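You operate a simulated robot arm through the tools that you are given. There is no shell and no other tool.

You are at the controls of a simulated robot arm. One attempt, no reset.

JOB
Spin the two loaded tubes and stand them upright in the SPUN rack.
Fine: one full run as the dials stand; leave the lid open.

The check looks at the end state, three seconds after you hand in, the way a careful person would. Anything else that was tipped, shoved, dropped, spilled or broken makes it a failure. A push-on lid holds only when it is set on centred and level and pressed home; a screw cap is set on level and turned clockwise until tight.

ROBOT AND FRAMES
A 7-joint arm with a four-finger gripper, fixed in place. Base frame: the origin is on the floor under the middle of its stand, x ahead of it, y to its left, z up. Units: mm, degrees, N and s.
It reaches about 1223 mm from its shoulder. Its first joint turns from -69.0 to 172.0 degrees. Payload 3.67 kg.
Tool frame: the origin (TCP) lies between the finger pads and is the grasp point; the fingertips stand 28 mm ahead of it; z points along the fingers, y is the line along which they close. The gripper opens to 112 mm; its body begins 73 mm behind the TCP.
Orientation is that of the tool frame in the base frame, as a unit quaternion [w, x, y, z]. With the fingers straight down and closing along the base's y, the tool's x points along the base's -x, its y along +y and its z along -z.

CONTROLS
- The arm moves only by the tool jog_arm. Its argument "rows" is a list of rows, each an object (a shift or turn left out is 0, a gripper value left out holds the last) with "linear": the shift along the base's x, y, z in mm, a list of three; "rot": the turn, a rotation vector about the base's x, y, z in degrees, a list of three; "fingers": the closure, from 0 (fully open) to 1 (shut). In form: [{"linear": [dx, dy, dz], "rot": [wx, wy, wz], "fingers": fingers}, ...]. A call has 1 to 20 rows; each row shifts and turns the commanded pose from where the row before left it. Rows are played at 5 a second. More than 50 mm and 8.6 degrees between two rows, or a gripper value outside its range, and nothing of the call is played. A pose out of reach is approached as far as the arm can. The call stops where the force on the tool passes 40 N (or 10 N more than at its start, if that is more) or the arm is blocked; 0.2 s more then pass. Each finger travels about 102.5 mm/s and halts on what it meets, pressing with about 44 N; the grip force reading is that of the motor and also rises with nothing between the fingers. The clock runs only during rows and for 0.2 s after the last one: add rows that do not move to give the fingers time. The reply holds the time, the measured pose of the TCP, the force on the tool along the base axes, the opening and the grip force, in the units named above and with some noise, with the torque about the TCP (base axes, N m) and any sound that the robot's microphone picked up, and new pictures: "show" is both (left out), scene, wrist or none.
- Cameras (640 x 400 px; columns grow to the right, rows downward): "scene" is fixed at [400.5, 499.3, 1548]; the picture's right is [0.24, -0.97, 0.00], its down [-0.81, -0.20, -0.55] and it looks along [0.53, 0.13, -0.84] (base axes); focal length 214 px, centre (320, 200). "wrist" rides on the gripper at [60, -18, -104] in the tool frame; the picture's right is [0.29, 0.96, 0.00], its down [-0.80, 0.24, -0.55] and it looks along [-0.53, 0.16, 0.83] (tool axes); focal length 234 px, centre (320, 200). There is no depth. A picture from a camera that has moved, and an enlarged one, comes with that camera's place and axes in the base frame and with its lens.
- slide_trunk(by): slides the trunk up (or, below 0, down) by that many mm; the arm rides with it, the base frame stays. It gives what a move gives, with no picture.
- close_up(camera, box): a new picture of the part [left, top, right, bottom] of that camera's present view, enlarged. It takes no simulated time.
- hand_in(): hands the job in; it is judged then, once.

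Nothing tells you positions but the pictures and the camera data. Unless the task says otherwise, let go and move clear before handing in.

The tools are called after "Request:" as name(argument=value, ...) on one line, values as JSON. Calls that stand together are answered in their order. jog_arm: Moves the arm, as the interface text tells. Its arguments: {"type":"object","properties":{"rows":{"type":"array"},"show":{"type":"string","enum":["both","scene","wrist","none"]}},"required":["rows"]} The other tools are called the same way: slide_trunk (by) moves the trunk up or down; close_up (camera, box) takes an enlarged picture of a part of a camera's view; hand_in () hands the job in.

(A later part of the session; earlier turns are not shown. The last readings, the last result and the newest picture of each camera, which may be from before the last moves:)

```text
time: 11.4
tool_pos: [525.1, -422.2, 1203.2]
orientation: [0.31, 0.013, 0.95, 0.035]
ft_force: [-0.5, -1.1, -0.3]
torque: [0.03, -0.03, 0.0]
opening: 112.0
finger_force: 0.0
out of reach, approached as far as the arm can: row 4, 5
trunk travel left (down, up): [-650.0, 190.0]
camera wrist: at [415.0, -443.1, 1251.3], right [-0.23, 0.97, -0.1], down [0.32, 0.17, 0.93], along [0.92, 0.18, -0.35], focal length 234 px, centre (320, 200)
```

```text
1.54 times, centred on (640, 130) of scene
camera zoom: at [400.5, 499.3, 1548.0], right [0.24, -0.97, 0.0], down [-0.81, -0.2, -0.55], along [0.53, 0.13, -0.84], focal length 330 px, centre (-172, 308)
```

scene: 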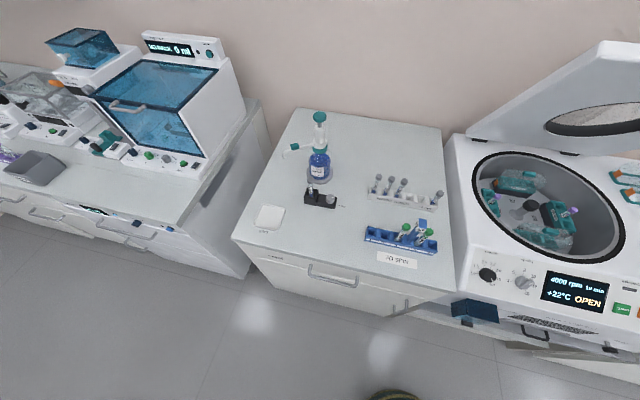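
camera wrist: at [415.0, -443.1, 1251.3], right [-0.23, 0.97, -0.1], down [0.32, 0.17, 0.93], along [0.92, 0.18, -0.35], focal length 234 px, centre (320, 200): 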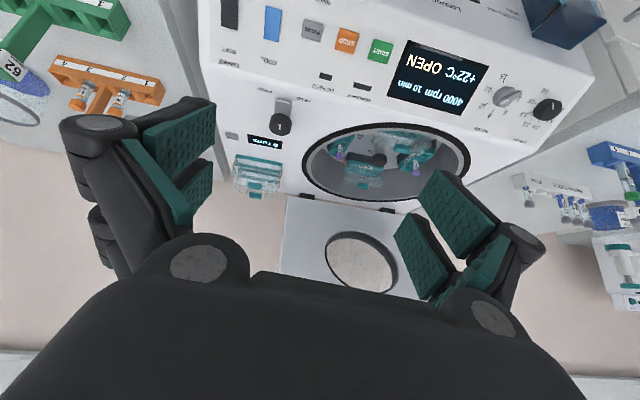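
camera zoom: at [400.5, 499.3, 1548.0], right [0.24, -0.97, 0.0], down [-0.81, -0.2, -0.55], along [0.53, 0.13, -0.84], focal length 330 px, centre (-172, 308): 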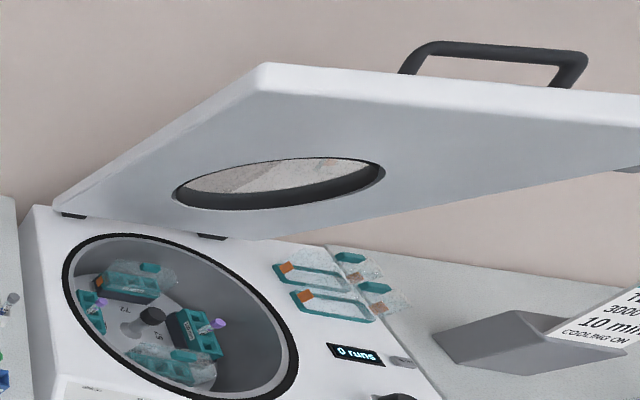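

I'm getting another wide scene view now that the arm is out of the way, to see the right edge of the lid.

Request:
close_up(camera="scene", box=[639, 0, 640, 330])

Request:
jog_arm(rows=[{"linear": [-10, 25, 35]}, {"linear": [-10, 25, 35]}, {"linear": [-10, 25, 35]}, {"linear": [-10, 25, 35]}, {"linear": [-10, 25, 35]}, {"linear": [0, 20, 40]}, {}], show="wrist")

```text
1.21 times, centred on (640, 165) of scene
camera zoom: at [400.5, 499.3, 1548.0], right [0.24, -0.97, 0.0], down [-0.81, -0.2, -0.55], along [0.53, 0.13, -0.84], focal length 260 px, centre (-67, 242)
```

zoom: 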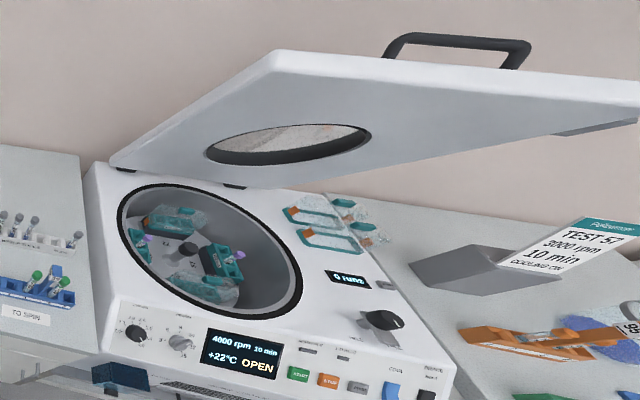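

```text
time: 11.9
tool_pos: [517.0, -417.7, 1214.1]
orientation: [0.307, 0.043, 0.947, 0.086]
ft_force: [0.0, -0.9, 0.9]
torque: [0.05, 0.03, 0.03]
opening: 112.1
finger_force: 0.0
out of reach, approached as far as the arm can: row 1, 2
trunk travel left (down, up): [-650.0, 190.0]
stopped in row 2: the arm was blocked; the commanded pose is now the measured one
camera wrist: at [407.0, -441.8, 1259.4], right [-0.21, 0.98, 0.01], down [0.32, 0.05, 0.94], along [0.92, 0.2, -0.33], focal length 234 px, centre (320, 200)
```

wrist: 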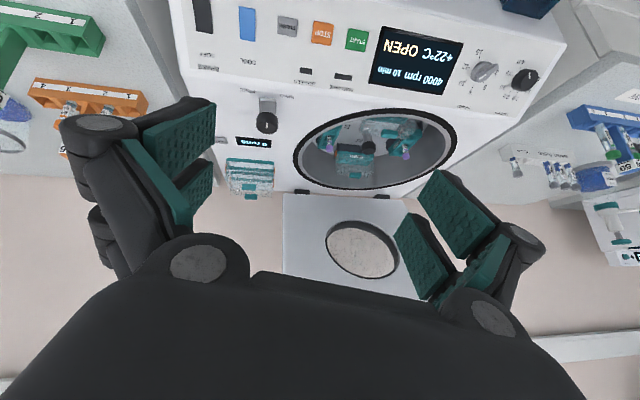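

The arm hit a joint limit in that folded pose. I'll move forward and up, unwinding the orientation, to get a clear view of the lid's right side.

Request:
jog_arm(rows=[{"linear": [25, 15, 20], "rot": [-5, 6, 0.6]}, {"linear": [25, 15, 25], "rot": [-5.9, 6, 0.7]}, {"linear": [25, 20, 30], "rot": [0, 4, 0]}, {"linear": [20, 20, 35]}, {"linear": [10, 20, 40]}, {}], show="wrist")

```text
time: 12.9
tool_pos: [609.9, -378.2, 1291.5]
orientation: [0.162, 0.037, 0.984, 0.062]
ft_force: [0.5, -0.4, -0.3]
torque: [0.02, -0.02, 0.02]
opening: 112.0
finger_force: 0.0
out of reach, approached as far as the arm can: row 5
trunk travel left (down, up): [-650.0, 190.0]
stopped in row 5: the arm was blocked; the commanded pose is now the measured one
camera wrist: at [518.8, -403.0, 1367.9], right [-0.22, 0.97, 0.04], down [0.58, 0.1, 0.8], along [0.78, 0.2, -0.59], focal length 234 px, centre (320, 200)
```

wrist: 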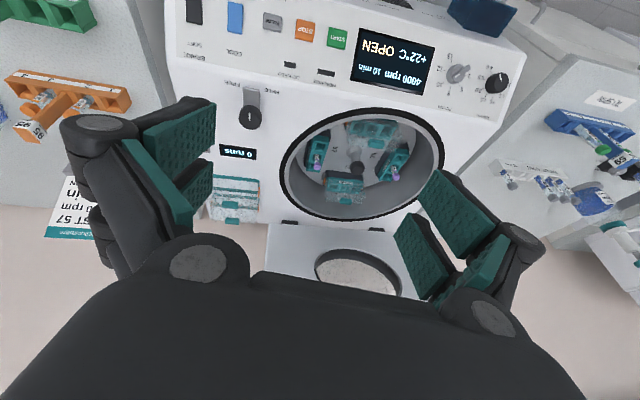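

Again a joint limit, so I'll straighten the tool, extend a bit, and try the view from a comfortable radius.

Request:
jog_arm(rows=[{"linear": [25, 10, 10], "rot": [-4, 5, 1.4]}, {"linear": [25, 10, 20], "rot": [-3.7, 5, 1.5]}, {"linear": [20, 20, 30], "rot": [0, 7, 0]}, {"linear": [0, 20, 35]}, {"linear": [0, 20, 35]}, {"linear": [0, 0, 30]}, {}], show="wrist")

```text
time: 14.5
tool_pos: [678.1, -296.2, 1454.6]
orientation: [0.017, 0.006, 1.0, -0.005]
ft_force: [0.3, 0.2, 0.0]
torque: [-0.03, 0.03, 0.0]
opening: 112.0
finger_force: 0.1
trunk travel left (down, up): [-650.0, 190.0]
camera wrist: at [614.9, -313.3, 1556.2], right [-0.28, 0.96, -0.02], down [0.78, 0.24, 0.58], along [0.56, 0.15, -0.82], focal length 234 px, centre (320, 200)
```

wrist: 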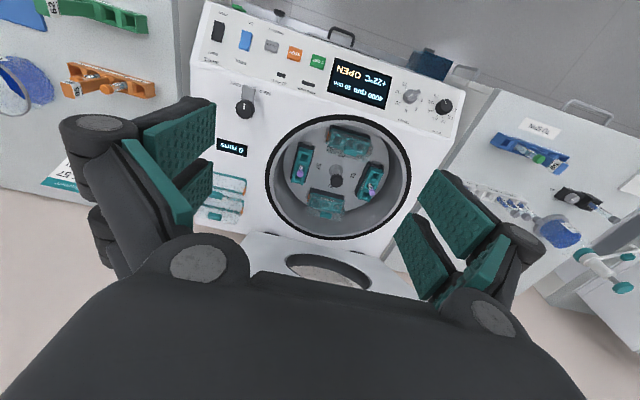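

Back to a good posture. Now I'll tilt up by 40° from here, shifted right, to see the lid's right side.

Request:
jog_arm(rows=[{"linear": [-10, -10, 5], "rot": [0, -8, 0]}, {"linear": [-10, -10, 5], "rot": [0, -8, 0]}, {"linear": [-10, -10, 5], "rot": [0, -8, 0]}, {"linear": [-10, -10, 5], "rot": [0, -8, 0]}, {"linear": [-10, -10, 0], "rot": [0, -8, 0]}, {}], show="wrist")

Request:
close_up(camera="wrist", box=[200, 100, 400, 260])

```text
time: 15.3
tool_pos: [655.1, -390.2, 1431.0]
orientation: [0.183, 0.042, 0.979, 0.079]
ft_force: [-0.3, 0.6, -0.1]
torque: [-0.01, -0.05, 0.03]
opening: 112.1
finger_force: 0.0
out of reach, approached as far as the arm can: row 3
trunk travel left (down, up): [-650.0, 190.0]
stopped in row 3: the arm was blocked; the commanded pose is now the measured one
camera wrist: at [560.5, -416.8, 1502.6], right [-0.22, 0.97, 0.06], down [0.55, 0.07, 0.83], along [0.8, 0.22, -0.55], focal length 234 px, centre (320, 200)
```

wrist: 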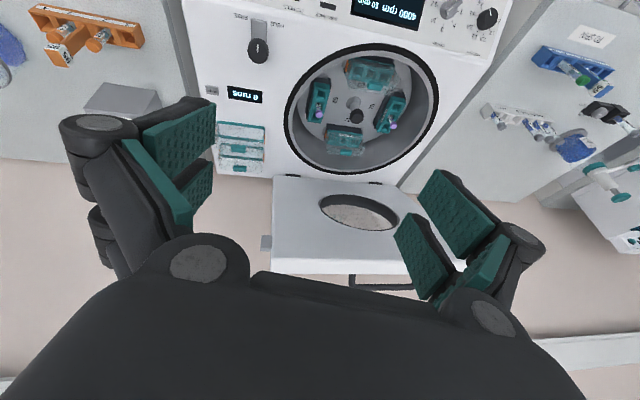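

```text
2.50 times, centred on (300, 180) of wrist
camera zoom: at [560.5, -416.8, 1502.6], right [-0.22, 0.97, 0.06], down [0.55, 0.07, 0.83], along [0.8, 0.22, -0.55], focal length 585 px, centre (370, 250)
```

zoom: 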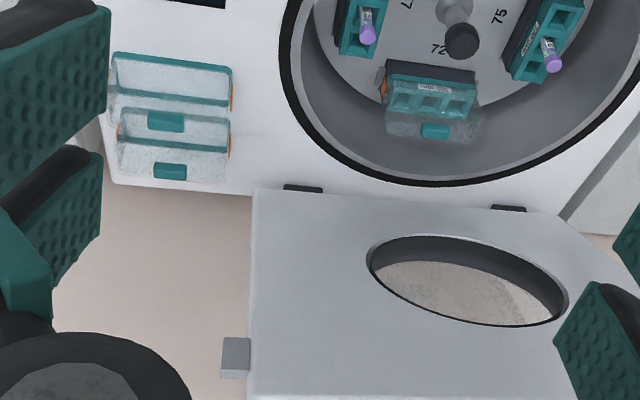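

I now see the lid well: about 57° open, a small catch tab on its right edge that the lever arm swings over, and the handle bar above the front edge. The lever is clear of the tab, so I'll straighten up and yaw the gripper 90° so its jaws can straddle the handle and lid edge.

Request:
jog_arm(rows=[{"linear": [12, 15, 6], "rot": [-3.03, 7.03, 1.6]}, {"linear": [12, 15, 6], "rot": [-3.03, 7.03, 1.6]}, {"linear": [12, 15, 6], "rot": [-3.03, 7.03, 1.6]}, {"linear": [12, 15, 6], "rot": [0, 0, -7.5]}, {"linear": [12, 15, 6], "rot": [0, 0, -7.5]}, {"linear": [12, 15, 6], "rot": [0, 0, -7.5]}, {"linear": [12, 15, 6], "rot": [0, 0, -7.5]}, {"linear": [12, 15, 6], "rot": [0, 0, -7.5]}, {"linear": [12, 15, 6], "rot": [0, 0, -7.5]}, {"linear": [12, 15, 6], "rot": [0, 0, -7.5]}, {"linear": [12, 15, 6], "rot": [0, 0, -7.5]}, {"linear": [12, 15, 6], "rot": [0, 0, -7.5]}, {"linear": [12, 15, 6], "rot": [0, 0, -7.5]}, {"linear": [12, 15, 6], "rot": [0, 0, -7.5]}, {"linear": [12, 15, 6], "rot": [0, 0, -7.5]}, {}])

```text
time: 18.7
tool_pos: [833.6, -164.3, 1522.3]
orientation: [-0.001, 0.706, 0.708, -0.001]
ft_force: [-0.4, 0.0, 0.2]
torque: [-0.01, -0.03, 0.01]
opening: 111.8
finger_force: 0.1
trunk travel left (down, up): [-650.0, 190.0]
camera wrist: at [816.2, -104.8, 1626.8], right [0.96, 0.29, 0.0], down [0.24, -0.8, 0.55], along [0.16, -0.53, -0.83], focal length 234 px, centre (320, 200)
```

scene: 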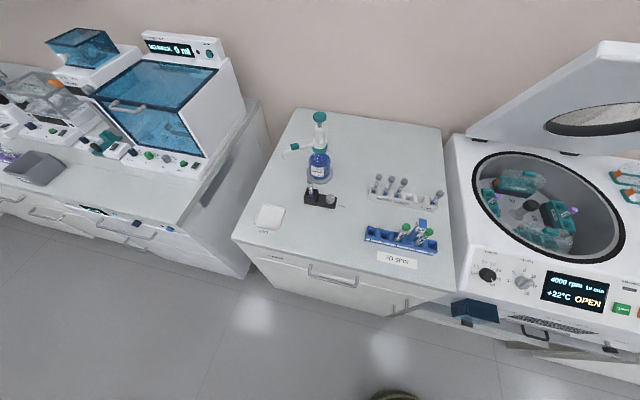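
wrist: 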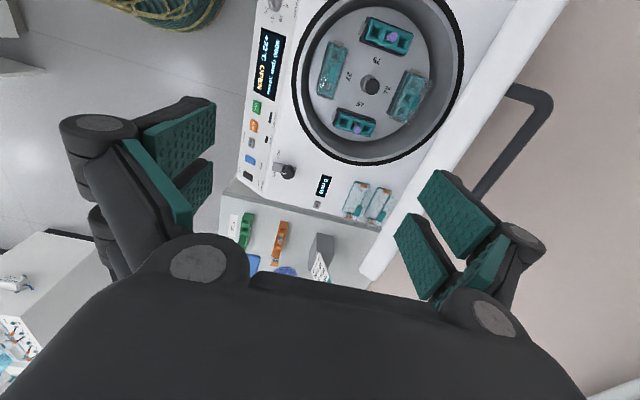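

Good: the wrist camera now looks down along the lid's front edge and handle. Zooming to measure them.

Request:
close_up(camera="wrist", box=[400, 0, 600, 220])

Request:
close_up(camera="scene", box=[639, 0, 640, 160])

```text
1.82 times, centred on (500, 110) of wrist
camera zoom: at [816.2, -104.8, 1626.8], right [0.96, 0.29, 0.0], down [0.24, -0.8, 0.55], along [0.16, -0.53, -0.83], focal length 426 px, centre (-7, 364)
```

zoom: 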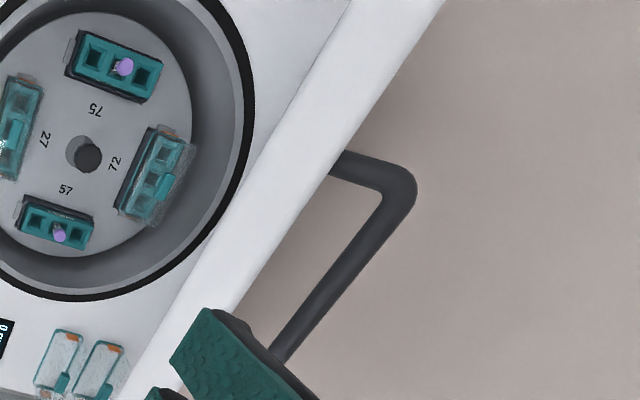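

```text
2.50 times, centred on (640, 80) of scene
camera zoom: at [400.5, 499.3, 1548.0], right [0.24, -0.97, 0.0], down [-0.81, -0.2, -0.55], along [0.53, 0.13, -0.84], focal length 536 px, centre (-479, 500)
```

zoom: 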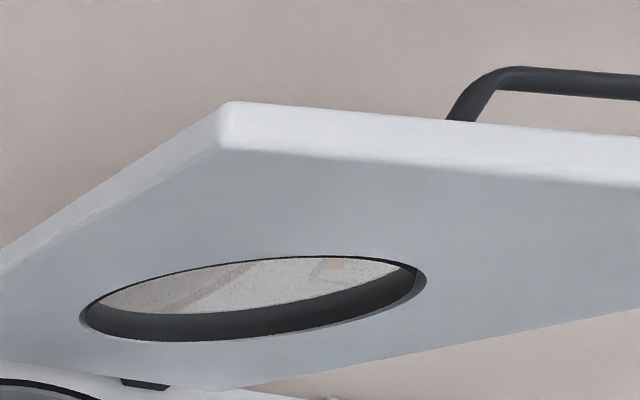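

Measurements agree: hinge near (1252, 930), lid ≈57° open, handle bar centre near (1037, -161, 1382). I'll move over the handle with the jaws straddling bar and lid edge.

Request:
jog_arm(rows=[{"linear": [45, 0, 0]}, {"linear": [45, 0, 0]}, {"linear": [45, 0, 0]}, {"linear": [43, 0, 0]}, {"linear": [0, 0, -30]}, {"linear": [0, 0, -30]}, {}])

Request:
close_up(camera="scene", box=[639, 0, 640, 160])

```text
time: 20.3
tool_pos: [902.9, -166.0, 1463.2]
orientation: [0.0, 0.706, 0.709, -0.001]
ft_force: [-0.3, -0.8, 0.6]
torque: [0.01, -0.04, 0.0]
opening: 112.0
finger_force: 0.0
out of reach, approached as far as the arm can: row 2, 3, 4
trunk travel left (down, up): [-650.0, 190.0]
camera wrist: at [884.1, -106.5, 1566.8], right [0.96, 0.29, 0.0], down [0.24, -0.8, 0.55], along [0.16, -0.53, -0.83], focal length 234 px, centre (320, 200)
```

scene: 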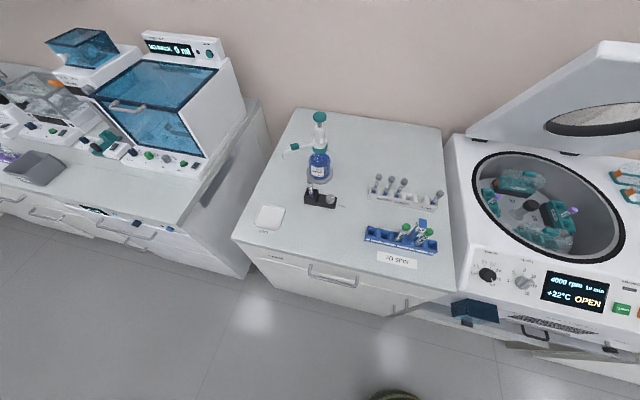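
wrist: 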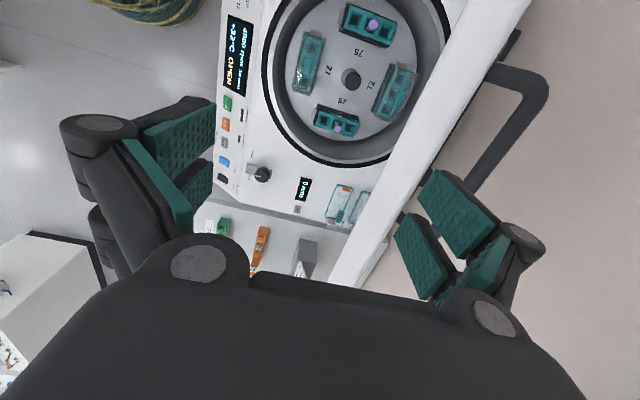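

```text
2.50 times, centred on (640, 80) of scene
camera zoom: at [400.5, 499.3, 1548.0], right [0.24, -0.97, 0.0], down [-0.81, -0.2, -0.55], along [0.53, 0.13, -0.84], focal length 536 px, centre (-479, 500)
```

zoom: 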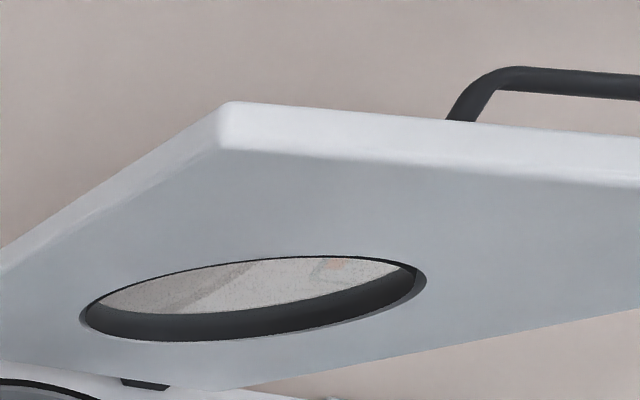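

The pose over the lid is out of reach with the trunk here. I'll raise the trunk to get the shoulder closer to that height and try again.

Request:
slide_trunk(by=150)

Request:
jog_arm(rows=[{"linear": [20, 0, -40]}, {"linear": [20, 0, -40]}, {"linear": [20, 0, -40]}, {"linear": [20, 0, -20]}, {"linear": [20, 0, 0]}, {}], show="wrist")

```text
time: 22.0
tool_pos: [902.8, -165.6, 1612.1]
orientation: [-0.001, 0.706, 0.708, 0.0]
ft_force: [0.1, -0.4, 0.9]
torque: [0.04, -0.02, 0.0]
opening: 111.9
finger_force: 0.0
trunk travel left (down, up): [-800.0, 40.0]
```

```text
time: 23.4
tool_pos: [1000.5, -167.5, 1473.7]
orientation: [0.0, 0.706, 0.708, 0.0]
ft_force: [-0.2, -0.3, 0.7]
torque: [0.01, -0.03, 0.03]
opening: 111.9
finger_force: 0.1
trunk travel left (down, up): [-800.0, 40.0]
camera wrist: at [981.8, -107.8, 1577.9], right [0.96, 0.29, 0.0], down [0.24, -0.8, 0.55], along [0.16, -0.53, -0.83], focal length 234 px, centre (320, 200)
```

wrist: 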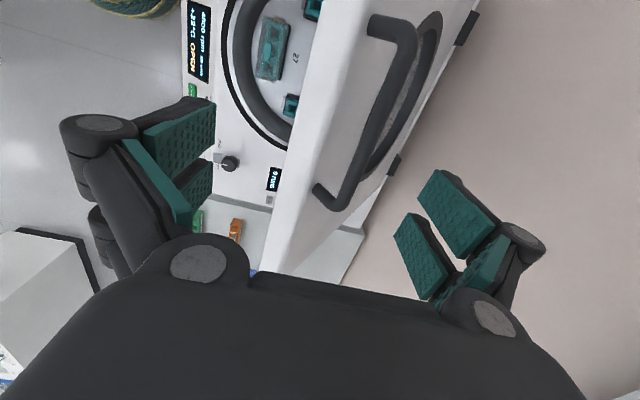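

With the trunk raised I can reach over the lid; the handle now lies between the open jaws. I'll lower so the jaws straddle bar and lid edge.

Request:
jog_arm(rows=[{"linear": [12, 3, -30]}, {"linear": [0, 0, -30]}, {"linear": [0, 0, -28]}, {}], show="both")

Request:
close_up(camera="scene", box=[639, 0, 640, 200])

```text
time: 24.4
tool_pos: [1013.6, -163.2, 1384.0]
orientation: [0.0, 0.706, 0.708, -0.001]
ft_force: [-0.5, 0.2, -0.5]
torque: [-0.02, -0.03, 0.0]
opening: 111.9
finger_force: 0.1
trunk travel left (down, up): [-800.0, 40.0]
camera wrist: at [996.1, -104.3, 1489.0], right [0.96, 0.29, 0.0], down [0.24, -0.8, 0.55], along [0.16, -0.53, -0.83], focal length 234 px, centre (320, 200)
```

scene: 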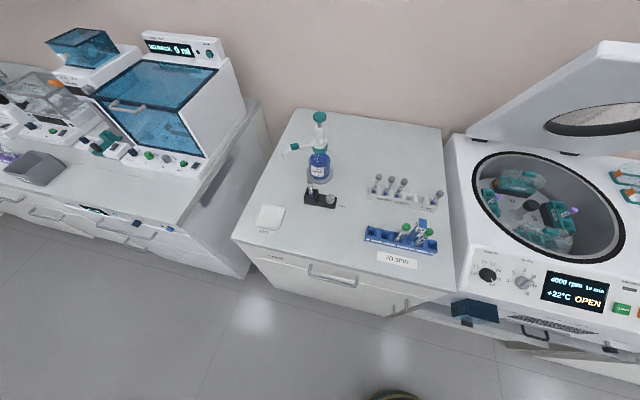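
wrist: 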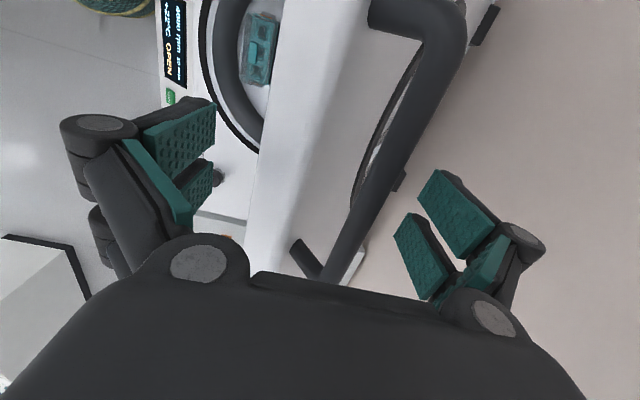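

```text
2.00 times, centred on (640, 100) of scene
camera zoom: at [400.5, 499.3, 1548.0], right [0.24, -0.97, 0.0], down [-0.81, -0.2, -0.55], along [0.53, 0.13, -0.84], focal length 429 px, centre (-319, 400)
```

zoom: 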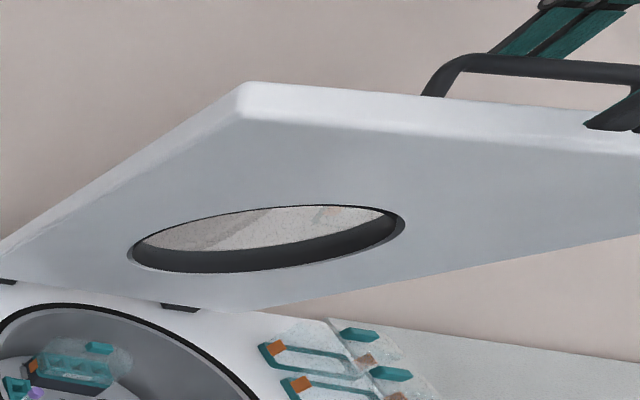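

The jaws straddle the bar and the lid's front edge as planned. I'll narrow the jaws to a loose cage and nudge the lid a few degrees towards closed to learn how it behaves.

Request:
jog_arm(rows=[{"fingers": 0.25}, {"fingers": 0.25}, {"linear": [-12, 0, 0]}, {"linear": [-18, 0, -10]}, {"linear": [-18, 0, -10]}, {"linear": [-17, 0, -10]}, {}, {}], show="both")

Request:
close_up(camera="scene", box=[639, 0, 640, 200])

```text
time: 26.2
tool_pos: [950.8, -164.2, 1355.5]
orientation: [-0.001, 0.707, 0.708, -0.001]
ft_force: [-0.7, 0.8, 0.2]
torque: [-0.01, -0.02, 0.03]
opening: 84.2
finger_force: 0.0
trunk travel left (down, up): [-800.0, 40.0]
camera wrist: at [932.5, -104.4, 1459.6], right [0.96, 0.29, 0.0], down [0.24, -0.8, 0.55], along [0.16, -0.53, -0.83], focal length 234 px, centre (320, 200)
```

scene: 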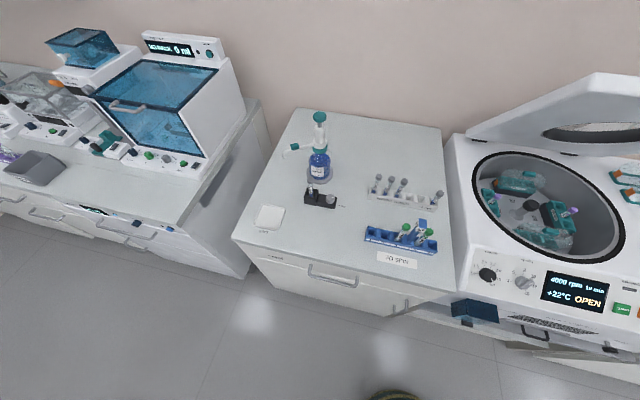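
wrist: 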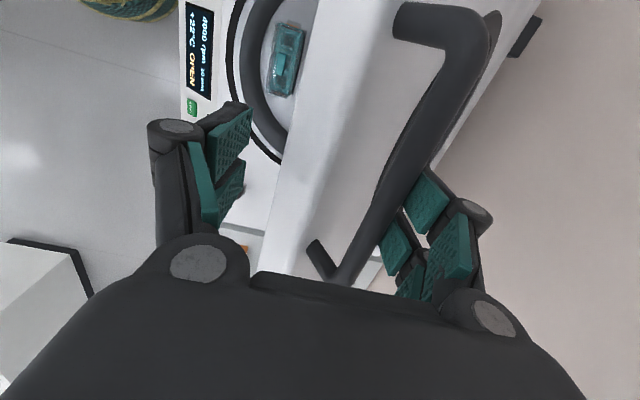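

```text
2.00 times, centred on (640, 100) of scene
camera zoom: at [400.5, 499.3, 1548.0], right [0.24, -0.97, 0.0], down [-0.81, -0.2, -0.55], along [0.53, 0.13, -0.84], focal length 429 px, centre (-319, 400)
```

zoom: 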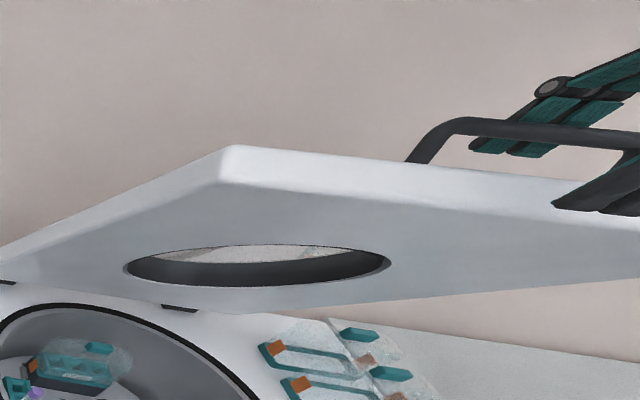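

The lid moves smoothly and stays put with almost no force. Continuing along the arc to about 30°.

Request:
jog_arm(rows=[{"linear": [-18, 0, -12.5]}, {"linear": [-18, 0, -12.5]}, {"linear": [-17, 0, -14]}, {"linear": [-16.5, 0, -14]}, {"linear": [-15.5, 0, -15.4]}, {"linear": [-15.5, 0, -15.4]}, {"linear": [-14, 0, -16.7]}, {"linear": [-14, 0, -16.7]}, {}, {}], show="both")

Request:
close_up(camera="scene", box=[639, 0, 640, 260])

```text
time: 28.4
tool_pos: [821.8, -162.6, 1236.1]
orientation: [0.0, 0.706, 0.709, -0.001]
ft_force: [0.9, 0.3, 0.3]
torque: [0.03, 0.01, 0.01]
opening: 83.9
finger_force: 0.0
trunk travel left (down, up): [-800.0, 40.0]
camera wrist: at [803.9, -102.9, 1341.0], right [0.96, 0.29, 0.0], down [0.24, -0.8, 0.55], along [0.16, -0.53, -0.83], focal length 234 px, centre (320, 200)
```

scene: 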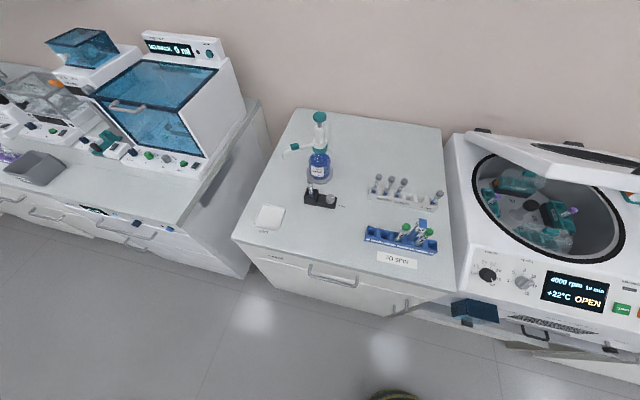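
wrist: 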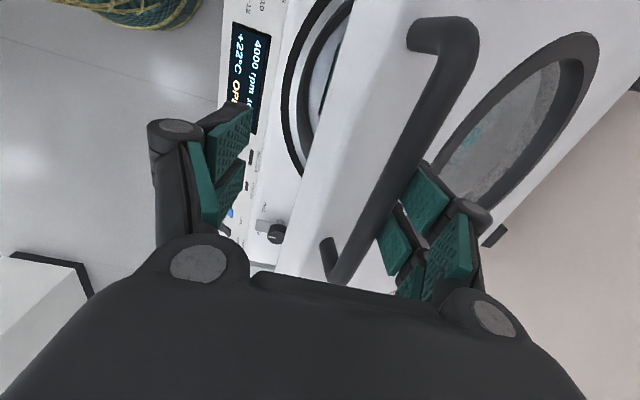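

```text
1.54 times, centred on (640, 130) of scene
camera zoom: at [400.5, 499.3, 1548.0], right [0.24, -0.97, 0.0], down [-0.81, -0.2, -0.55], along [0.53, 0.13, -0.84], focal length 330 px, centre (-172, 308)
```

zoom: 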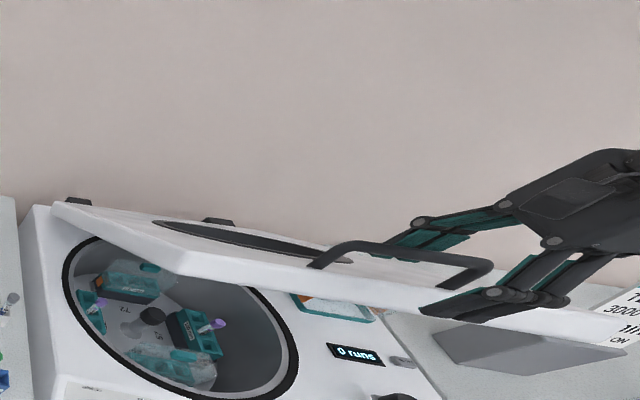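

Works well, lid now ~30°. Continuing down to about 10°.

Request:
jog_arm(rows=[{"linear": [-12.5, 0, -18]}, {"linear": [-12.5, 0, -18]}, {"linear": [-11, 0, -19]}, {"linear": [-11, 0, -19]}, {"linear": [-9.2, 0, -19.8]}, {"linear": [-9.2, 0, -19.8]}, {"linear": [-7.5, 0, -20.5]}, {"linear": [-7.5, 0, -20.5]}, {}, {}], show="both")

Request:
close_up(camera="scene", box=[639, 0, 640, 260])

```text
time: 30.6
tool_pos: [740.0, -163.3, 1080.8]
orientation: [0.0, 0.706, 0.708, -0.001]
ft_force: [-0.2, -0.5, 0.1]
torque: [0.04, 0.0, 0.0]
opening: 83.9
finger_force: 0.1
trunk travel left (down, up): [-800.0, 40.0]
camera wrist: at [721.8, -103.9, 1185.2], right [0.96, 0.29, 0.0], down [0.24, -0.8, 0.55], along [0.16, -0.53, -0.83], focal length 234 px, centre (320, 200)
```

scene: 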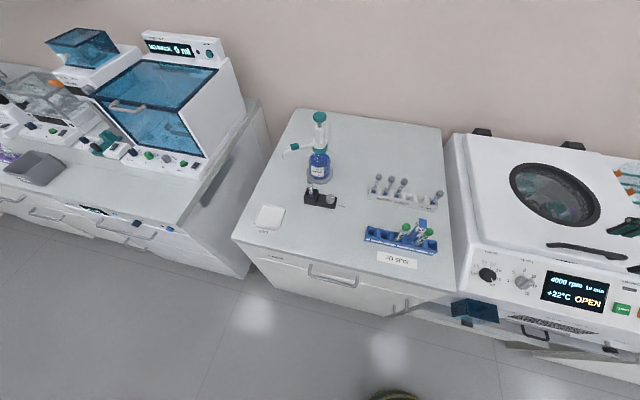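
wrist: 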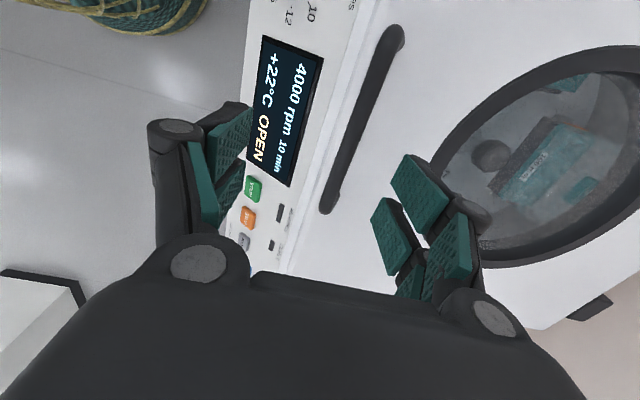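

```text
1.54 times, centred on (640, 130) of scene
camera zoom: at [400.5, 499.3, 1548.0], right [0.24, -0.97, 0.0], down [-0.81, -0.2, -0.55], along [0.53, 0.13, -0.84], focal length 330 px, centre (-172, 308)
```

zoom: 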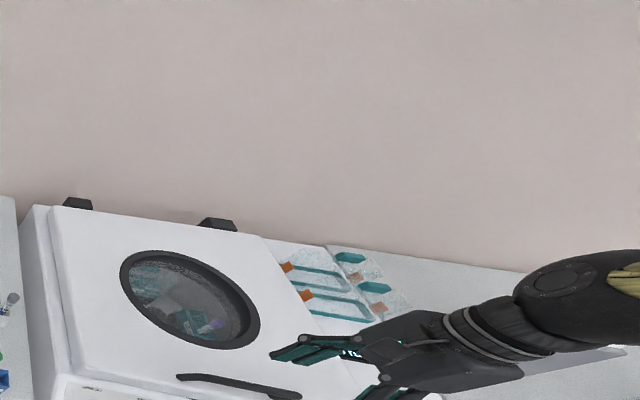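

The lid came down by itself for the last part, and it now looks shut, though the display still says OPEN. Let me check the lid fit and the display.

Request:
close_up(camera="scene", box=[440, 120, 640, 320])

Request:
close_up(camera="scene", box=[639, 160, 640, 360])

Request:
close_up(camera="wrist", box=[230, 0, 430, 250])

```text
2.00 times, centred on (540, 220) of scene
camera zoom: at [400.5, 499.3, 1548.0], right [0.24, -0.97, 0.0], down [-0.81, -0.2, -0.55], along [0.53, 0.13, -0.84], focal length 429 px, centre (-120, 160)
```

zoom: 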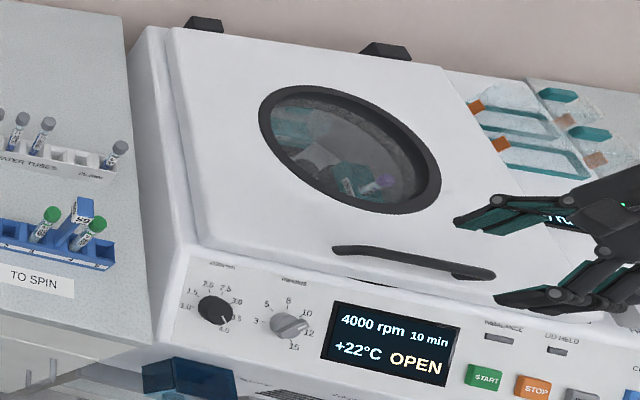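

```text
2.00 times, centred on (640, 260) of scene
camera zoom: at [400.5, 499.3, 1548.0], right [0.24, -0.97, 0.0], down [-0.81, -0.2, -0.55], along [0.53, 0.13, -0.84], focal length 429 px, centre (-319, 80)
```

zoom: 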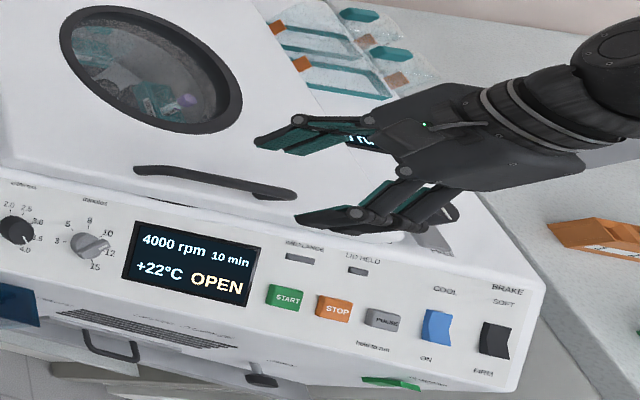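

```text
1.60 times, centred on (330, 125) of wrist
camera zoom: at [721.8, -103.9, 1185.2], right [0.96, 0.29, 0.0], down [0.24, -0.8, 0.55], along [0.16, -0.53, -0.83], focal length 375 px, centre (304, 320)
```

zoom: 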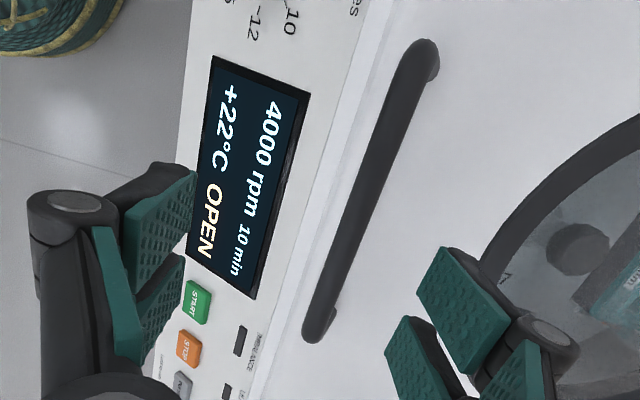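

The lid looks flush. I'll close the fingers, move behind the handle bar and press the lid down gently to make sure it is home.

Request:
jog_arm(rows=[{"linear": [25, 0, 0], "fingers": 1.0}, {"linear": [25, 0, 0]}, {"linear": [20, 0, 0]}, {"linear": [0, 0, -30]}, {"linear": [0, 0, -30]}, {"linear": [0, 0, -15]}, {}], show="both")

Request:
close_up(camera="scene", box=[639, 160, 640, 360])

```text
time: 32.2
tool_pos: [809.9, -163.6, 1006.7]
orientation: [0.0, 0.706, 0.708, -0.001]
ft_force: [0.1, 0.0, -0.5]
torque: [-0.04, -0.01, -0.01]
opening: 0.4
finger_force: 36.2
trunk travel left (down, up): [-800.0, 40.0]
camera wrist: at [792.8, -103.4, 1111.6], right [0.96, 0.29, 0.0], down [0.24, -0.8, 0.55], along [0.16, -0.53, -0.83], focal length 234 px, centre (320, 200)
```

scene: 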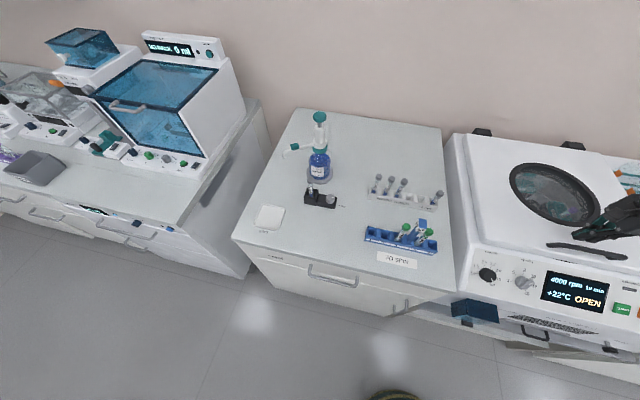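
wrist: 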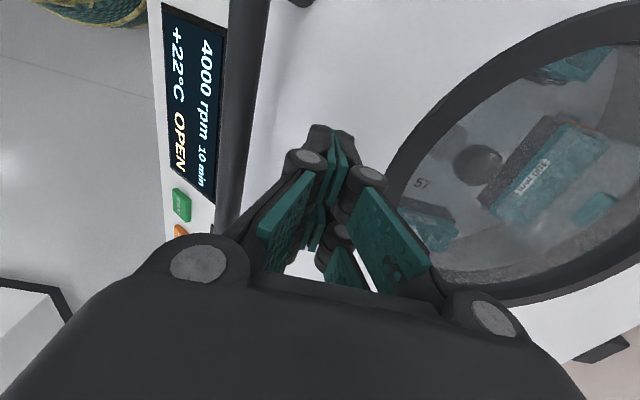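

```text
2.00 times, centred on (640, 260) of scene
camera zoom: at [400.5, 499.3, 1548.0], right [0.24, -0.97, 0.0], down [-0.81, -0.2, -0.55], along [0.53, 0.13, -0.84], focal length 429 px, centre (-319, 80)
```

zoom: 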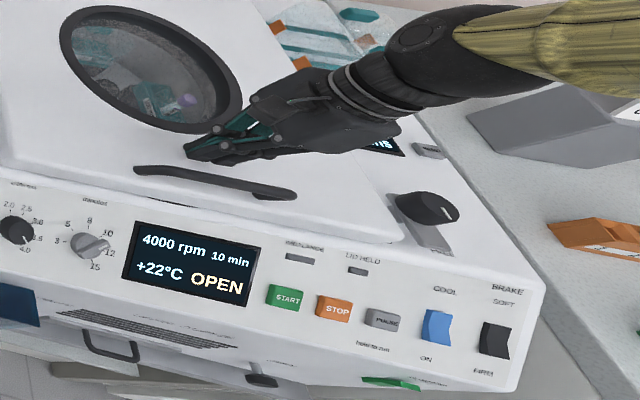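

No contact yet at tip height ~979. Lowering in small steps to press on the lid.

Request:
jog_arm(rows=[{"linear": [0, 0, -4]}, {"linear": [0, 0, -4]}, {"linear": [0, 0, -4]}, {"linear": [0, 0, -3]}, {"linear": [0, 0, -3]}], show="none")

```text
time: 33.4
tool_pos: [810.8, -161.8, 990.5]
orientation: [-0.001, 0.706, 0.708, -0.001]
ft_force: [0.1, 0.6, 0.5]
torque: [0.02, 0.03, -0.01]
opening: 0.1
finger_force: 35.9
trunk travel left (down, up): [-800.0, 40.0]
```

Request:
jog_arm(rows=[{"linear": [0, 0, -3]}, {"linear": [0, 0, -3]}, {"linear": [0, 0, -3]}, {"linear": [0, 0, -3]}, {"linear": [0, 0, -3]}], show="wrist")

```text
time: 34.3
tool_pos: [811.6, -162.8, 986.9]
orientation: [0.002, 0.705, 0.709, 0.002]
ft_force: [-11.3, 4.0, 24.5]
torque: [0.17, 0.39, 0.0]
opening: 6.0
finger_force: 35.4
trunk travel left (down, up): [-800.0, 40.0]
stopped in row 4: the force on the tool passed its limit at 44 N (the readings are from after the stop); the commanded pose is now the measured one
camera wrist: at [792.6, -102.8, 1091.2], right [0.96, 0.29, 0.01], down [0.24, -0.8, 0.56], along [0.17, -0.53, -0.83], focal length 234 px, centre (320, 200)
```

wrist: 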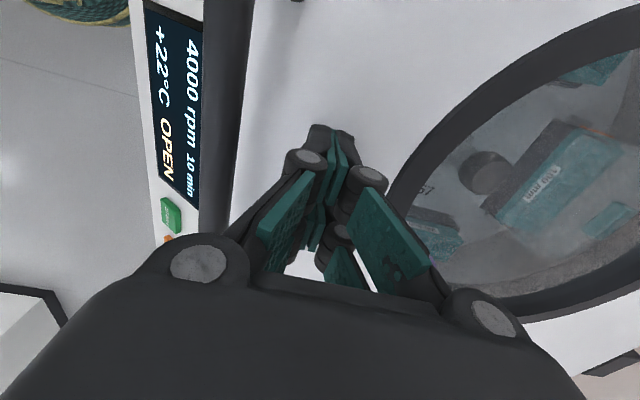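

The lid is firmly down (top at z≈959); the display likely needs the lever at HELD. I'll rise and move right to inspect the lever and tab from close up.

Request:
jog_arm(rows=[{"linear": [0, 0, 30]}, {"linear": [0, 0, 30]}, {"linear": [-3, -45, 0]}, {"linear": [-3, -45, 0]}, {"linear": [-3, -45, 0]}, {"linear": [-3, -45, 0]}, {"linear": [-3, -44, 0]}, {}], show="wrist")

Request:
close_up(camera="wrist", box=[220, 60, 420, 210])

Request:
close_up(camera="scene", box=[639, 200, 640, 330])

```text
time: 36.1
tool_pos: [800.5, -387.8, 1045.0]
orientation: [0.003, 0.705, 0.709, -0.001]
ft_force: [0.8, 0.2, 0.1]
torque: [-0.04, 0.02, 0.0]
opening: 0.1
finger_force: 35.4
trunk travel left (down, up): [-800.0, 40.0]
camera wrist: at [782.1, -327.3, 1148.0], right [0.96, 0.29, 0.0], down [0.24, -0.8, 0.56], along [0.17, -0.53, -0.83], focal length 234 px, centre (320, 200)
```

wrist: 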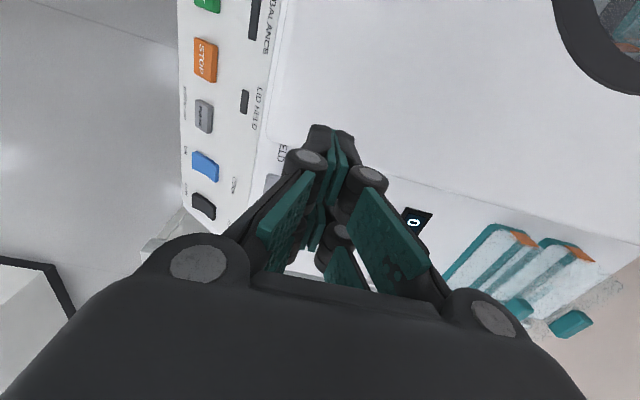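

```text
2.67 times, centred on (320, 135) of wrist
camera zoom: at [782.1, -327.3, 1148.0], right [0.96, 0.29, 0.0], down [0.24, -0.8, 0.56], along [0.17, -0.53, -0.83], focal length 624 px, centre (320, 373)
```

zoom: 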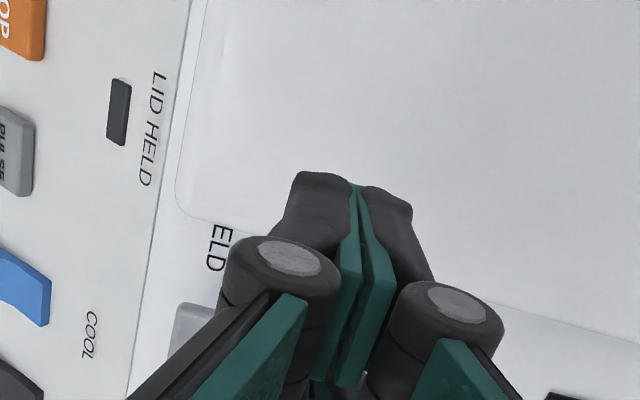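

```text
3.08 times, centred on (640, 265) of scene
camera zoom: at [400.5, 499.3, 1548.0], right [0.24, -0.97, 0.0], down [-0.81, -0.2, -0.55], along [0.53, 0.13, -0.84], focal length 660 px, centre (-663, 0)
```

zoom: 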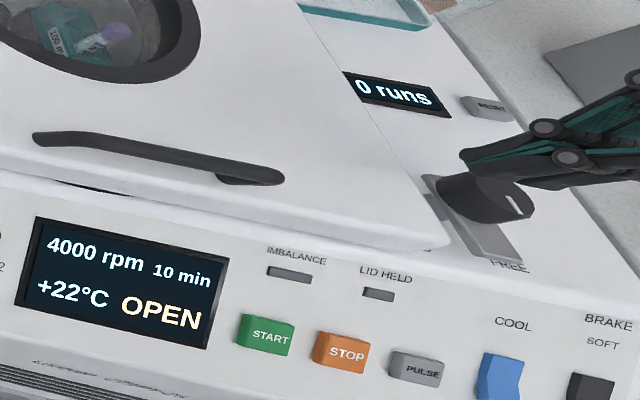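

The closed fingers hide the lever. I'll open them and yaw back to 0 at my earlier viewing spot in front of the lever.

Request:
jog_arm(rows=[{"linear": [-5, -10, 2], "rot": [0, 0, 8.2], "fingers": 0}, {"linear": [-5, -10, 2], "rot": [0, 0, 8.2]}, {"linear": [-5, -10, 2], "rot": [0, 0, 8.2]}, {"linear": [-5, -10, 2], "rot": [0, 0, 8.2]}, {"linear": [-5, -10, 2], "rot": [0, 0, 8.2]}, {"linear": [-5, -10, 0], "rot": [0, 0, 8.2]}, {"linear": [-5, -10, 0], "rot": [0, 0, 8.2]}, {"linear": [-5, -10, 0], "rot": [0, 0, 8.2]}, {"linear": [-5, -10, 0], "rot": [0, 0, 8.2]}, {"linear": [-5, -10, 0], "rot": [0, 0, 8.2]}, {"linear": [-5, -7, 0], "rot": [0, 0, 8]}, {}], show="wrist")

Request:
close_up(camera="wrist", box=[260, 100, 420, 220])

Request:
close_up(camera="scene", box=[639, 200, 640, 280])

```text
time: 38.7
tool_pos: [743.1, -494.7, 1052.7]
orientation: [0.0, -0.003, 1.0, 0.003]
ft_force: [-0.1, -0.1, -0.1]
torque: [-0.02, 0.0, 0.0]
opening: 112.0
finger_force: 0.1
trunk travel left (down, up): [-800.0, 40.0]
camera wrist: at [684.1, -513.3, 1157.4], right [-0.29, 0.96, 0.0], down [0.8, 0.24, 0.56], along [0.53, 0.17, -0.83], focal length 234 px, centre (320, 200)
```

wrist: 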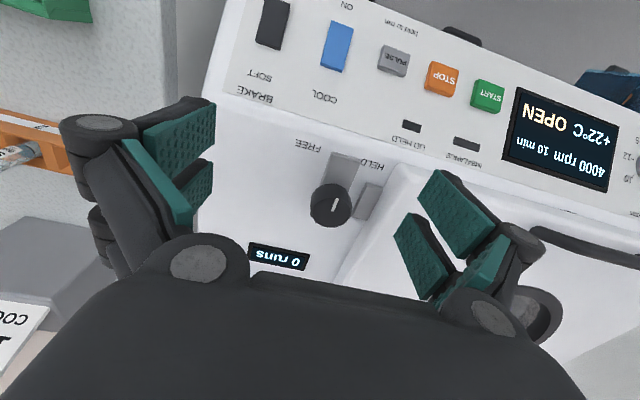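

```text
3.33 times, centred on (340, 160) of wrist
camera zoom: at [684.1, -513.3, 1157.4], right [-0.29, 0.96, 0.0], down [0.8, 0.24, 0.56], along [0.53, 0.17, -0.83], focal length 781 px, centre (253, 333)
```

zoom: 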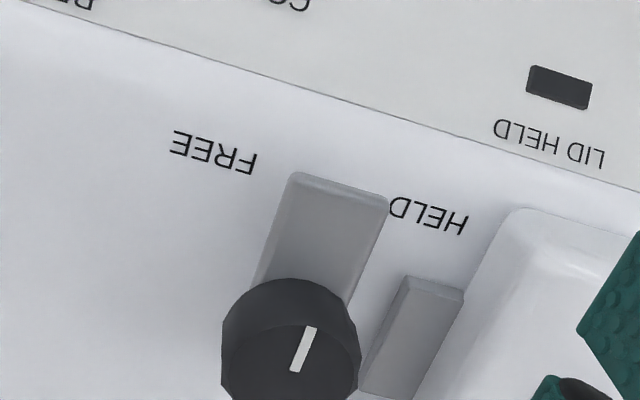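

```text
5.00 times, centred on (640, 240) of scene
camera zoom: at [400.5, 499.3, 1548.0], right [0.24, -0.97, 0.0], down [-0.81, -0.2, -0.55], along [0.53, 0.13, -0.84], focal length 1072 px, centre (-1278, 0)
```

zoom: 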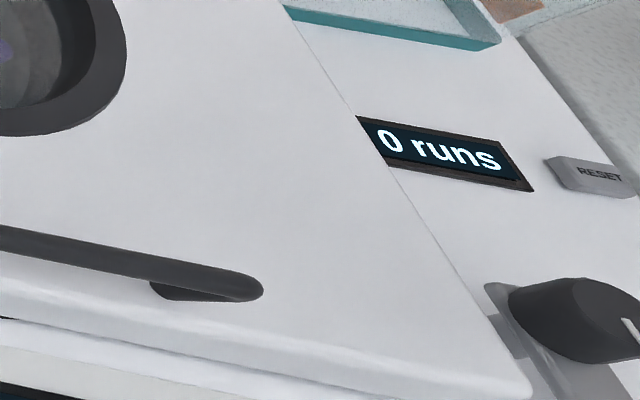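

Now it's clear: the catch tab sits beside the lever post, and the arm must turn 90° clockwise (towards +y) to cover the tab at HELD. I'll come over the knob (≈(810, -459), top z≈968) with the jaws partly open.

Request:
jog_arm(rows=[{"linear": [33, 18, 0], "fingers": 0.46}, {"linear": [34, 18, 0]}, {"linear": [0, 0, -25]}, {}], show="both")

Request:
close_up(camera="wrist", box=[240, 80, 440, 230])

Request:
close_up(camera="scene", box=[639, 200, 640, 300])

```text
time: 39.7
tool_pos: [810.6, -458.5, 1028.7]
orientation: [0.0, -0.003, 1.0, 0.003]
ft_force: [0.3, 0.6, -0.1]
torque: [0.01, 0.01, -0.01]
opening: 60.7
finger_force: 0.1
trunk travel left (down, up): [-800.0, 40.0]
camera wrist: at [751.6, -478.2, 1132.9], right [-0.29, 0.96, 0.0], down [0.8, 0.24, 0.56], along [0.53, 0.17, -0.83], focal length 234 px, centre (320, 200)
```

scene: 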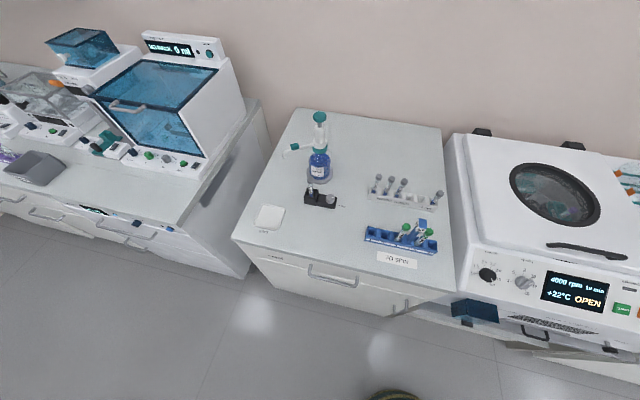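
wrist: 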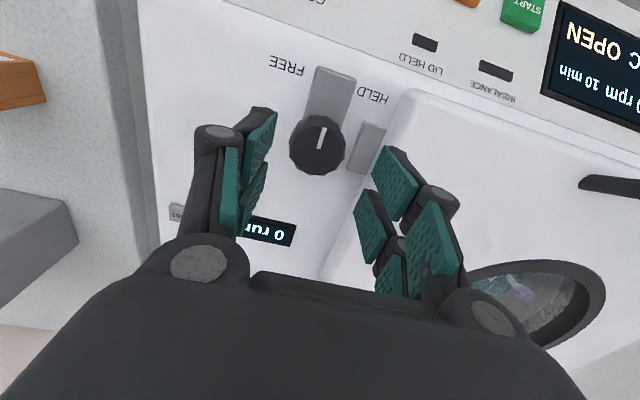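

```text
2.67 times, centred on (340, 155) of wrist
camera zoom: at [751.6, -478.2, 1132.9], right [-0.29, 0.96, 0.0], down [0.8, 0.24, 0.56], along [0.53, 0.17, -0.83], focal length 624 px, centre (267, 320)
```

zoom: 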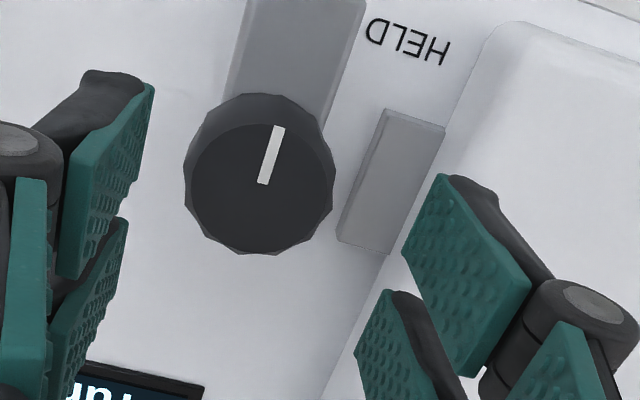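

```text
4.00 times, centred on (640, 250) of scene
camera zoom: at [400.5, 499.3, 1548.0], right [0.24, -0.97, 0.0], down [-0.81, -0.2, -0.55], along [0.53, 0.13, -0.84], focal length 858 px, centre (-958, 0)
```

zoom: 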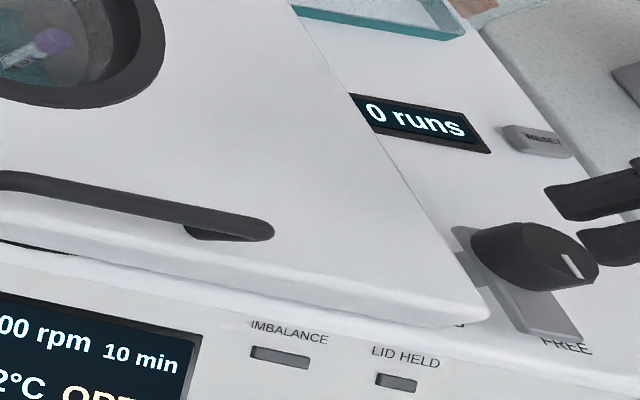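

The jaws are centred on the knob to within ~2 mm. Lowering over the knob and gripping it.

Request:
jog_arm(rows=[{"linear": [0, 0, -20]}, {"linear": [0, 0, -15]}, {"linear": [0, 0, -11]}, {}, {"fingers": 1.0}, {"fingers": 1.0}, {"fingers": 1.0}], show="wrist")

Request:
close_up(camera="wrist", box=[240, 80, 440, 230])

```text
time: 41.3
tool_pos: [811.6, -459.0, 982.2]
orientation: [0.0, -0.003, 1.0, 0.001]
ft_force: [1.0, -0.4, -3.2]
torque: [-0.15, -0.76, 0.0]
opening: 43.0
finger_force: 45.2
trunk travel left (down, up): [-800.0, 40.0]
camera wrist: at [752.0, -478.9, 1086.6], right [-0.29, 0.96, 0.0], down [0.8, 0.24, 0.56], along [0.53, 0.17, -0.83], focal length 234 px, centre (320, 200)
```

wrist: 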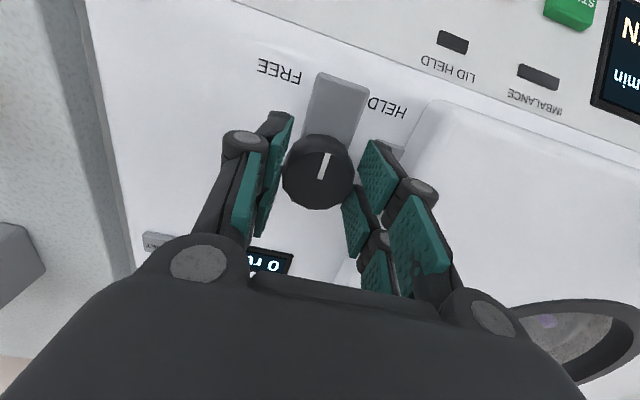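

```text
2.67 times, centred on (340, 155) of wrist
camera zoom: at [752.0, -478.9, 1086.6], right [-0.29, 0.96, 0.0], down [0.8, 0.24, 0.56], along [0.53, 0.17, -0.83], focal length 624 px, centre (267, 320)
```

zoom: 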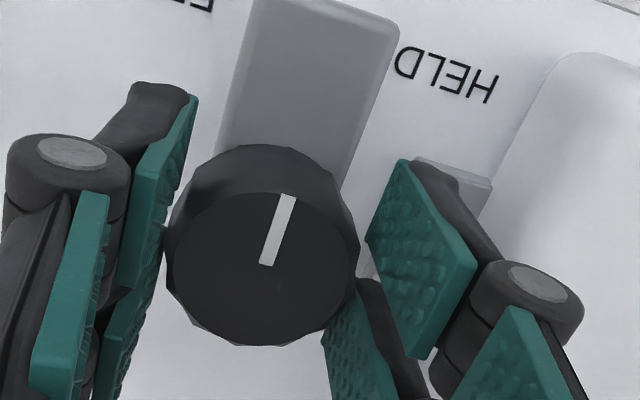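

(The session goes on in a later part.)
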